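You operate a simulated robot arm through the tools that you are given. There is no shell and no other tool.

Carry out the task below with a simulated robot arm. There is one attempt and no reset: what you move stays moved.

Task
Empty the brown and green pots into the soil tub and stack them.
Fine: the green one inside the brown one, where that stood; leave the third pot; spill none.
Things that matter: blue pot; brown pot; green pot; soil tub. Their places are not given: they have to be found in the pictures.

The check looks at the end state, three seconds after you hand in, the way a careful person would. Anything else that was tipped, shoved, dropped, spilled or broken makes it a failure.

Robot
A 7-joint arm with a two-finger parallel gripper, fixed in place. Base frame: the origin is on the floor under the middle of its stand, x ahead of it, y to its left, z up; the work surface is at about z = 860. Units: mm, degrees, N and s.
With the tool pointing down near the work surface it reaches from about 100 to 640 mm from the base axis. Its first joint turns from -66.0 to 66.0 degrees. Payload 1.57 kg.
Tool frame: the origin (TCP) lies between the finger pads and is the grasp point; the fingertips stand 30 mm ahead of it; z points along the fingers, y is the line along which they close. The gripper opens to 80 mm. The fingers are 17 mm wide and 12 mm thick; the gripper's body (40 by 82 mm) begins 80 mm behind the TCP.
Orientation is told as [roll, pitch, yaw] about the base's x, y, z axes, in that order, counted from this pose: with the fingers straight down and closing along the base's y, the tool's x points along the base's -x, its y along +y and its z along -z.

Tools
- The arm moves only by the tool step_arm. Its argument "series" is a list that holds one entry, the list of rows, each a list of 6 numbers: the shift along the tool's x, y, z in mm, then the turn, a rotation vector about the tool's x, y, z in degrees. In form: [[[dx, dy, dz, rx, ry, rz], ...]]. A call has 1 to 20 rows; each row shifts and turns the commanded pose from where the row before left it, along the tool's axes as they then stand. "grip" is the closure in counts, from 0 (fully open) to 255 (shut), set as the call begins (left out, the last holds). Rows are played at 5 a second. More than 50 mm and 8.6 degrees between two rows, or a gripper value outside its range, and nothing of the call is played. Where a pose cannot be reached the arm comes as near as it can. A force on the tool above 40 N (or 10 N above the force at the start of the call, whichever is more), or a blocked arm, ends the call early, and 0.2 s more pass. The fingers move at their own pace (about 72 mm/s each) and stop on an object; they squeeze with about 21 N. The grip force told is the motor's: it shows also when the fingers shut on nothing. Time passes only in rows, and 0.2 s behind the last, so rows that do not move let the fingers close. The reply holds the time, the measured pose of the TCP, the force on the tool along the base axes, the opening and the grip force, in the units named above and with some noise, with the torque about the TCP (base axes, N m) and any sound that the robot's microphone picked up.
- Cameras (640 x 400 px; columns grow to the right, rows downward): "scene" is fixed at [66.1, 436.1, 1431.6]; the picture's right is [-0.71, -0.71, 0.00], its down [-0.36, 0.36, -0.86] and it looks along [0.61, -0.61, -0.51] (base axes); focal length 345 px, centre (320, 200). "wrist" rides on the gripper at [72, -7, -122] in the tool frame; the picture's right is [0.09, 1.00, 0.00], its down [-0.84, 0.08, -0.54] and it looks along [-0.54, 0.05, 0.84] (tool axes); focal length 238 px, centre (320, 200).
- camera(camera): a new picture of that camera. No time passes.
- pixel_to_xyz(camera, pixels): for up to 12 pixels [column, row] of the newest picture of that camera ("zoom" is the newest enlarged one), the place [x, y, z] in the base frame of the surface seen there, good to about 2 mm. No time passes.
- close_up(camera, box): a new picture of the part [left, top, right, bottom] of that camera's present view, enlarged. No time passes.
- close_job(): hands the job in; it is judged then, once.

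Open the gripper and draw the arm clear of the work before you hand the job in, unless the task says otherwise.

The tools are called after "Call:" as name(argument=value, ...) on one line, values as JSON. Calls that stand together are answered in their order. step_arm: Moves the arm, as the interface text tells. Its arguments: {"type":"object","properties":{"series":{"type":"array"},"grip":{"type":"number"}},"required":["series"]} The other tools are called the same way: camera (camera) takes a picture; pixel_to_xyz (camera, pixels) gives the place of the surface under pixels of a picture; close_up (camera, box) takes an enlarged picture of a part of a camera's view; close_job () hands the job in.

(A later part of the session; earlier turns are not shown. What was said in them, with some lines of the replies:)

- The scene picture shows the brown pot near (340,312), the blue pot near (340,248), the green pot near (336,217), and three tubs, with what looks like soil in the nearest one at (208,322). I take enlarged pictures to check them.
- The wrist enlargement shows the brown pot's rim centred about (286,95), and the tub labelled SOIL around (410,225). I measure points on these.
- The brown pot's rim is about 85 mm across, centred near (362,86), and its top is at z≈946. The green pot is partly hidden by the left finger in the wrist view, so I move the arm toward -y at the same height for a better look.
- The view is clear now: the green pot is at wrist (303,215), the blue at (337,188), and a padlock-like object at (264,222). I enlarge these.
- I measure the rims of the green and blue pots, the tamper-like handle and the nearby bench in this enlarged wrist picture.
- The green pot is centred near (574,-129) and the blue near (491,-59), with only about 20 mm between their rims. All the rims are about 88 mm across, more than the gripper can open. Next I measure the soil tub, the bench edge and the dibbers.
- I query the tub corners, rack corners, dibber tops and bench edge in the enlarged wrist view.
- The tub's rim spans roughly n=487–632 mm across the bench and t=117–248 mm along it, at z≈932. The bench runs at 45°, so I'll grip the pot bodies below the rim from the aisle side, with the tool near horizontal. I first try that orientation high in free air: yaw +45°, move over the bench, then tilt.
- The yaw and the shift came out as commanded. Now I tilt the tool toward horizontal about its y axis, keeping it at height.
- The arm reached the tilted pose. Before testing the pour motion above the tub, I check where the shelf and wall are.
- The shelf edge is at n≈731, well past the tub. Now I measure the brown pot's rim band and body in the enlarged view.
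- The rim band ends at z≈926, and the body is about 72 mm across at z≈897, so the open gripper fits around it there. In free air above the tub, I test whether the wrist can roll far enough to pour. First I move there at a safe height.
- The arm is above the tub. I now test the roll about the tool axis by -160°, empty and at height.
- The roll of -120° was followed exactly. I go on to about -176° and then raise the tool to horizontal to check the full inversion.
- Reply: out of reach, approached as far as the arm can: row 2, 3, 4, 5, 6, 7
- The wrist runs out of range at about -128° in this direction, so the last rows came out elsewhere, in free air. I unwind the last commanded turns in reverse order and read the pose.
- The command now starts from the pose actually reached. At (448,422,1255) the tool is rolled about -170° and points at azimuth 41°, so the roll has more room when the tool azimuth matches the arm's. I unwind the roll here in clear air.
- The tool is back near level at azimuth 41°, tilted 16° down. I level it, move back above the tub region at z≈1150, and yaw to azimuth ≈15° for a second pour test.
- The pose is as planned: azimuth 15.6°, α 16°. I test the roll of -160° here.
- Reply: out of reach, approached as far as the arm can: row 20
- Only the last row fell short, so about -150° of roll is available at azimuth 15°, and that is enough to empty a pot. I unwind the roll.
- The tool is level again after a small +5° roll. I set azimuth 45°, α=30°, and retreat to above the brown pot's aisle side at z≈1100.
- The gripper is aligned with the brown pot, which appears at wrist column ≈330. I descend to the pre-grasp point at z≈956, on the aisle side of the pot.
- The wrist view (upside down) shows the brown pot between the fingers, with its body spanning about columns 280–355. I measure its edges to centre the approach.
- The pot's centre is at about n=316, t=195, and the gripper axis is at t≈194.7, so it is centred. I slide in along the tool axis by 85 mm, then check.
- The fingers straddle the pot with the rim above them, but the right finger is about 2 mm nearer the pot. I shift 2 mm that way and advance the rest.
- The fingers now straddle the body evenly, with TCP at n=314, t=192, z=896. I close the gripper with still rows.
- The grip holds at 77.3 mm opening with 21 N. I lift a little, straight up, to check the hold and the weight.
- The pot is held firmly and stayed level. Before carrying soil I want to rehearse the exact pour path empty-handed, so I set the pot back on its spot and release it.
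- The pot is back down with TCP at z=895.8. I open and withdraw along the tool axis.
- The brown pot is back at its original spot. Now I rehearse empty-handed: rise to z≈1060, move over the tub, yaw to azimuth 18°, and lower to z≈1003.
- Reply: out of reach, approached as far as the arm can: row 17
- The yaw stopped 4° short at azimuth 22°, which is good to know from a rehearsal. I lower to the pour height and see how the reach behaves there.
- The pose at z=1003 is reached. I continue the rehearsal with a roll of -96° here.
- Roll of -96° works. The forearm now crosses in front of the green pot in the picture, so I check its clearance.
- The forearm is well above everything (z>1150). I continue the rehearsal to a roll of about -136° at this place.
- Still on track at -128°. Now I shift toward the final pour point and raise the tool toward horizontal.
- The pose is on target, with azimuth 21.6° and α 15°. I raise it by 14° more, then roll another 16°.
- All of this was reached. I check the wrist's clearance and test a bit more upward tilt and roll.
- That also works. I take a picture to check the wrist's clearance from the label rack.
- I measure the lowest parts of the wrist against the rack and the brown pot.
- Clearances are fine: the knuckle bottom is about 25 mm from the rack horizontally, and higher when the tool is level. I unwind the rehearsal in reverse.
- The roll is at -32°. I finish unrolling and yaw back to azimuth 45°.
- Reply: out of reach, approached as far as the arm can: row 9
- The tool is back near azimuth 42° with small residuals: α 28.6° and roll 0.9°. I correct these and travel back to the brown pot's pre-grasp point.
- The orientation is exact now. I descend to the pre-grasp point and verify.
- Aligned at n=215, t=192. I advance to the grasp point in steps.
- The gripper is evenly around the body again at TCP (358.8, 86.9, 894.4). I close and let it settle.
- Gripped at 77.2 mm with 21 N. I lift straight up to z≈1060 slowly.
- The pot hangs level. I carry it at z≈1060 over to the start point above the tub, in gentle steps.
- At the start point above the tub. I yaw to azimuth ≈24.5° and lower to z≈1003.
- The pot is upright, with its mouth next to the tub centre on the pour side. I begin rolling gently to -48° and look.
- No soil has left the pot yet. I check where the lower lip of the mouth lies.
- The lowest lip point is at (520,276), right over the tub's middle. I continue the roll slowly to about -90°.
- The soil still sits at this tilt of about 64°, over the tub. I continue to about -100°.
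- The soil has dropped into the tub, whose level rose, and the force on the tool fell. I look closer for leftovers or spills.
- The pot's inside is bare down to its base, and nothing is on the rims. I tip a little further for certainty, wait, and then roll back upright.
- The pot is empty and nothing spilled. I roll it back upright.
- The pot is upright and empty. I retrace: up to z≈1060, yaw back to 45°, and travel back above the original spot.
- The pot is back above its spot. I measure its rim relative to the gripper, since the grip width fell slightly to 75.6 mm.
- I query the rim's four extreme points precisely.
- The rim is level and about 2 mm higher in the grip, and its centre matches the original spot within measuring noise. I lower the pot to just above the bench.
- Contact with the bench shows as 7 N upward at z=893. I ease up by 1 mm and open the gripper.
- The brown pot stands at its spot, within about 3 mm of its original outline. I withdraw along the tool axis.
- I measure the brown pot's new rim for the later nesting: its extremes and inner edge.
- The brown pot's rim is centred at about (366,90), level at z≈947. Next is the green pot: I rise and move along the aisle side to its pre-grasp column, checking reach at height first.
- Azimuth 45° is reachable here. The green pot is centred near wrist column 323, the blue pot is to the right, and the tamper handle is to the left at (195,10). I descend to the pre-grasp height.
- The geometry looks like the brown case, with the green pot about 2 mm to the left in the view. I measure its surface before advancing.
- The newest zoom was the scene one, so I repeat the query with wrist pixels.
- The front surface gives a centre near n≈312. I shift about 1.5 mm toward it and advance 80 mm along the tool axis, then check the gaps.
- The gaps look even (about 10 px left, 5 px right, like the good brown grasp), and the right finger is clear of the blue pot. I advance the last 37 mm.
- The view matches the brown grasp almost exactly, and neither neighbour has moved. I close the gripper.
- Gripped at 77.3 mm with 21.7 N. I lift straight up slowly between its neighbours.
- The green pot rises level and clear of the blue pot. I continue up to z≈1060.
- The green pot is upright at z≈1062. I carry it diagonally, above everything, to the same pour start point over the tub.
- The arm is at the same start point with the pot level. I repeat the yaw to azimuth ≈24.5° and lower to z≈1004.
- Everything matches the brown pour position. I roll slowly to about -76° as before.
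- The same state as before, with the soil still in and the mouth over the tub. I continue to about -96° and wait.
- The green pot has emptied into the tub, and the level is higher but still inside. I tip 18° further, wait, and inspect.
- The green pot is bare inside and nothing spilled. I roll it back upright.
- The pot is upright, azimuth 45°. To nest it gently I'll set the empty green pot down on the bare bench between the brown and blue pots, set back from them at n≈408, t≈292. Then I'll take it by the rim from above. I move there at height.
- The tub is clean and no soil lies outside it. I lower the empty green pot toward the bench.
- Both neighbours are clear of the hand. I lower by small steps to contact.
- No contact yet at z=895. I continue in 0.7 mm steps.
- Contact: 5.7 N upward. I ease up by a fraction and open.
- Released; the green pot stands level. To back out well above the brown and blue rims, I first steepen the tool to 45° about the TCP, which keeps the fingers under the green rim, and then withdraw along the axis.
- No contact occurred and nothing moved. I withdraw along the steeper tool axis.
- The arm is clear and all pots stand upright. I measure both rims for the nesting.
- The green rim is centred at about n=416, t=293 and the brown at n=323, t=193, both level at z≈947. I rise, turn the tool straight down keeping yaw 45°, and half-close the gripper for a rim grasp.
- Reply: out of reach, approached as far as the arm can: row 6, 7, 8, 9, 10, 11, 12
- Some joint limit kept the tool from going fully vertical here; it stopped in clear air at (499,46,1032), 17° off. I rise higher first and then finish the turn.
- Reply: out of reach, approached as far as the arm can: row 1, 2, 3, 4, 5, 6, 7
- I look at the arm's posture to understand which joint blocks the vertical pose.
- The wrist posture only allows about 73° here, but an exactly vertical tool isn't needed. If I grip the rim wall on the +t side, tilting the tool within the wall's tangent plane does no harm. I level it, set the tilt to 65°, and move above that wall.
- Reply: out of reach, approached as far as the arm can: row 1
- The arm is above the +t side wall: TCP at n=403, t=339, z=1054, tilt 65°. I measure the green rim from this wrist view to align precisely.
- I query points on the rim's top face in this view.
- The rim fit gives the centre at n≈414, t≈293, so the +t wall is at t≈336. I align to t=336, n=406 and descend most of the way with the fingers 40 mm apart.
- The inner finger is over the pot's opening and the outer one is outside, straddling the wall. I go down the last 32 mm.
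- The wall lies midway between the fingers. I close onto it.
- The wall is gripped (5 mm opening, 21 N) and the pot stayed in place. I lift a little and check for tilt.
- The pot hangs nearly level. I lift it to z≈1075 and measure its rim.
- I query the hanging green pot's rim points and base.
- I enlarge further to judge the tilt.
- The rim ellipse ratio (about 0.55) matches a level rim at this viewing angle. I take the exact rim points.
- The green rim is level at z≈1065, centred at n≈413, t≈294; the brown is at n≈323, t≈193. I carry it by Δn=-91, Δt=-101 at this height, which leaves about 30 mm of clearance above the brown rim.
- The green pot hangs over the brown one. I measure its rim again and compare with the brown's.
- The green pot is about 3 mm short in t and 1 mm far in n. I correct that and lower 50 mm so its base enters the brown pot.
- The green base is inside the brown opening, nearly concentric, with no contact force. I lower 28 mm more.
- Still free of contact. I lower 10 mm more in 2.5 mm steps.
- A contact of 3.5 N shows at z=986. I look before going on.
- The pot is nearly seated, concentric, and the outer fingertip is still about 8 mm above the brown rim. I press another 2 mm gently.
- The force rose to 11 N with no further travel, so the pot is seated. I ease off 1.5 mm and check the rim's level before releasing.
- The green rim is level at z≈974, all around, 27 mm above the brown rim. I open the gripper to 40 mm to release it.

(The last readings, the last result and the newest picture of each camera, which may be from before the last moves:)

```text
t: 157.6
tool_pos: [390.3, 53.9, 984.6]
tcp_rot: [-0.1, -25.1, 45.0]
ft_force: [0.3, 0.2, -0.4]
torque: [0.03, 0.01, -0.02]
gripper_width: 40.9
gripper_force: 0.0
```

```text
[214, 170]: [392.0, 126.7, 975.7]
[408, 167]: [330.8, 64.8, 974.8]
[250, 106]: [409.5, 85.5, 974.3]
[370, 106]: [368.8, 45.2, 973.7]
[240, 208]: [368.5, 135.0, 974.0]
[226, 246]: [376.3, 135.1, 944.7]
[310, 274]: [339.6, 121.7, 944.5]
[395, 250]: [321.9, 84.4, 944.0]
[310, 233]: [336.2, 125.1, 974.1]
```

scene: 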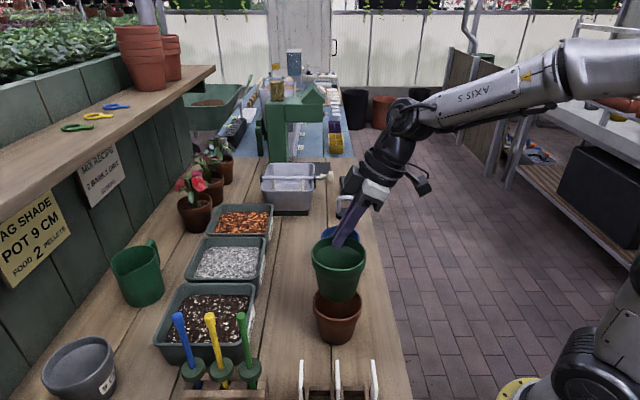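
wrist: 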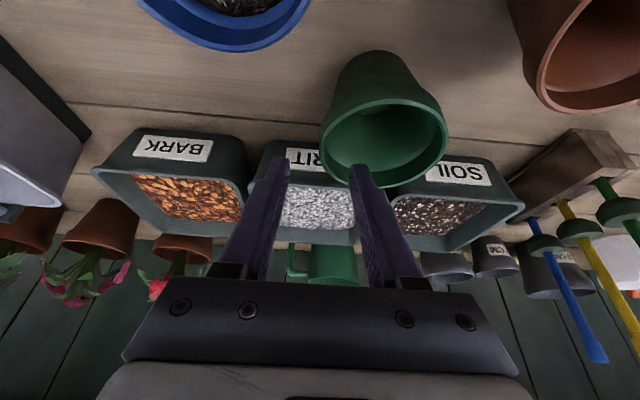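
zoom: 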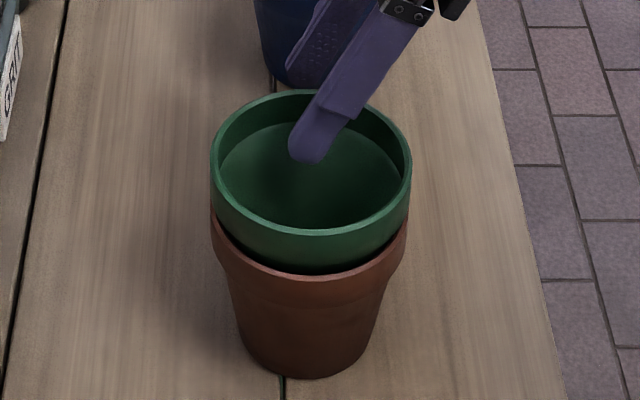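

The green pot stayed level and seated after release. I raise the hand straight up, clear of both pots.

Call:
step_arm(series=[[[-2.13, 0, -4.52, 0, 0, 0], [-4.26, 0, -9.05, 0, 0, 0], [-8.5, 0, -18.1, 0, 0, 0], [-12.8, 0, -27.1, 0, 0, 0], [-12.8, 0, -27.1, 0, 0, 0], [-12.8, 0, -27.1, 0, 0, 0], [-12.8, 0, -27.1, 0, 0, 0], [0, 0, 0, 0, 0, 0]]])

Call:
camera(camera="scene")

Call:
close_up(camera="scene", box=[290, 240, 390, 350])

```text
t: 159.4
tool_pos: [390.4, 55.5, 1139.6]
tcp_rot: [-0.2, -25.1, 45.0]
ft_force: [-0.4, -0.4, 0.0]
torque: [0.04, 0.02, -0.01]
gripper_width: 40.7
gripper_force: 0.0
```

```text
taken
```

scene: 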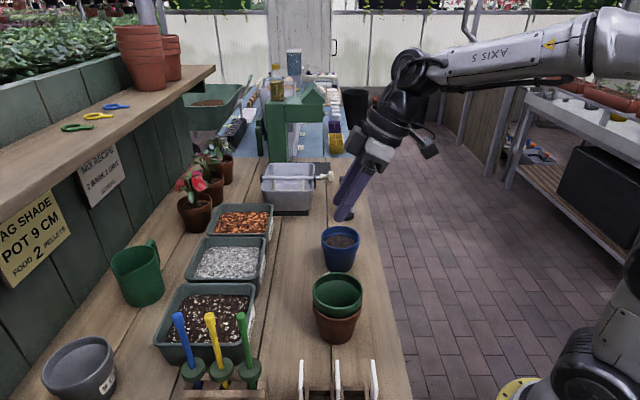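

```text
3.64 times, centred on (340, 295) of scene
```

zoom: 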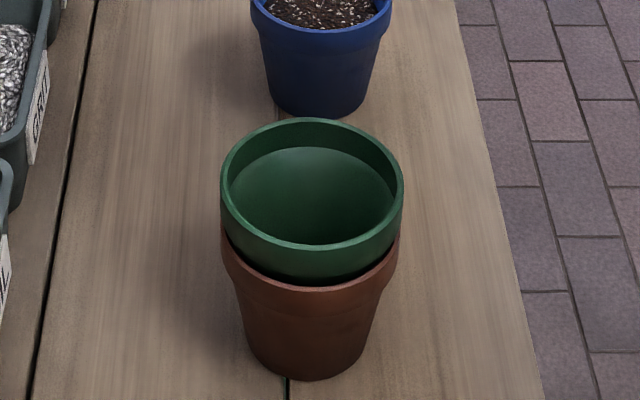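

The stack stands upright and level, with the blue pot untouched. I open the gripper fully and draw the arm up and back.

Call:
step_arm(series=[[[0, 0, -30, 0, 0, 0], [0, 0, -30, 0, 0, 0], [10, 0, -30, 0, 0, 0], [10, 0, -30, 0, 0, 0], [0, 0, 0, 0, 0, 0]]], grip=0)

Call:
camera(camera="scene")

Call:
camera(camera="wrist")

```text
t: 160.6
tool_pos: [340.2, 6.0, 1240.5]
tcp_rot: [-0.1, -25.1, 45.1]
ft_force: [0.4, -0.4, -0.4]
torque: [0.01, -0.01, -0.01]
gripper_width: 80.2
gripper_force: 0.1
```

```text
taken
```

scene: 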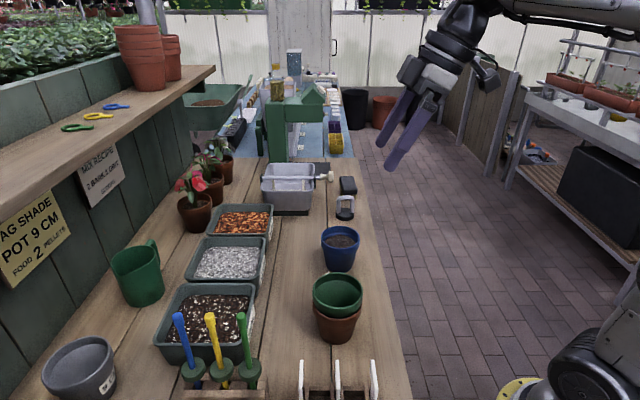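

```text
taken
```

wrist: 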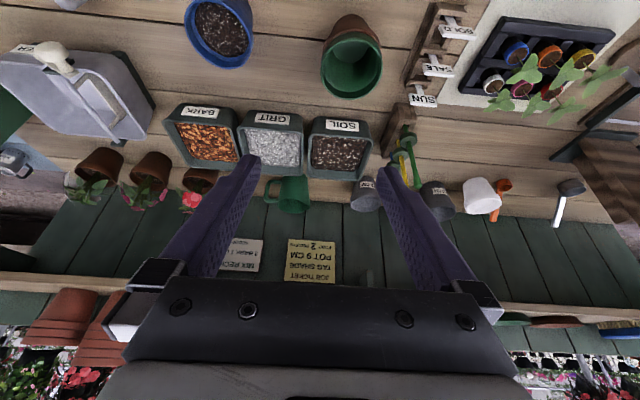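

The arm is clear and the gripper is open. I make a last check for stray soil and the positions of the stack and the blue pot.

Call:
close_up(camera="scene", box=[140, 220, 400, 390])

Call:
close_up(camera="wrist", box=[160, 0, 420, 170])

Call:
pixel_to_xyz(camera="scene", pixels=[[340, 241], [340, 226], [322, 246], [358, 246], [340, 343], [337, 308], [205, 310], [220, 300]])

```text
2.35 times, centred on (270, 305) of scene
```

zoom: 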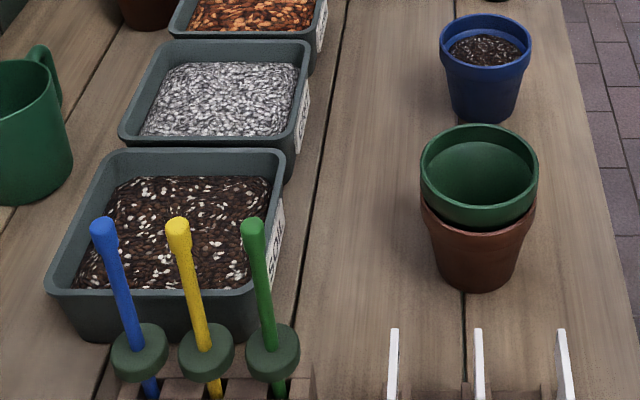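

```text
2.35 times, centred on (290, 85) of wrist
```

zoom: 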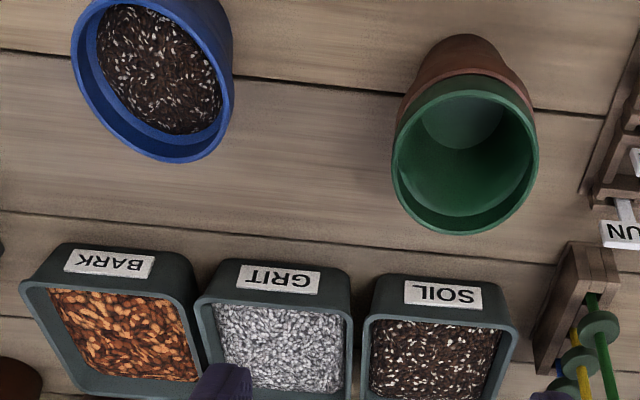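

```text
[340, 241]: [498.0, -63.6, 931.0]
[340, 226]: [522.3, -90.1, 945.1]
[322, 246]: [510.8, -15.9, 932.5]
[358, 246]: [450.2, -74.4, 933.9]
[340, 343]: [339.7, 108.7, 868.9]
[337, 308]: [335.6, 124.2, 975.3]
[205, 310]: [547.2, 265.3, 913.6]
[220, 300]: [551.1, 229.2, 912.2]
```

The blue pot's points match the first measurements within 1 mm. The soil lies only in the soil tub, at z≈913 and below its rim. The green pot is nested level in the brown one at its original spot, and the arm is clear with the gripper open. I hand in the job.

Call:
close_job()

```text
The job is handed in.
```

The brown and green pots are empty. The green one is now nested in the brown one, which stands within about 3 mm of where it was.

- **Soil:** all of it went into the soil tub. The last pictures show none on the bench or in the other tubs, and the tub's level is still below its rim.
- **Stack:** the green rim is level all round and stayed put after I let go. It sits about 27 mm above the brown rim.
- **Blue pot:** it was not touched. Its measured points match the first ones to within about 1 mm.
- **Arm:** the gripper is open and the arm was drawn up and clear before I handed in.

I lifted the full brown pot about 30 mm once and set it back down, so I could rehearse the pour without it. The empty green pot also stood for a moment on the bare bench so I could take it by its rim for the nesting.
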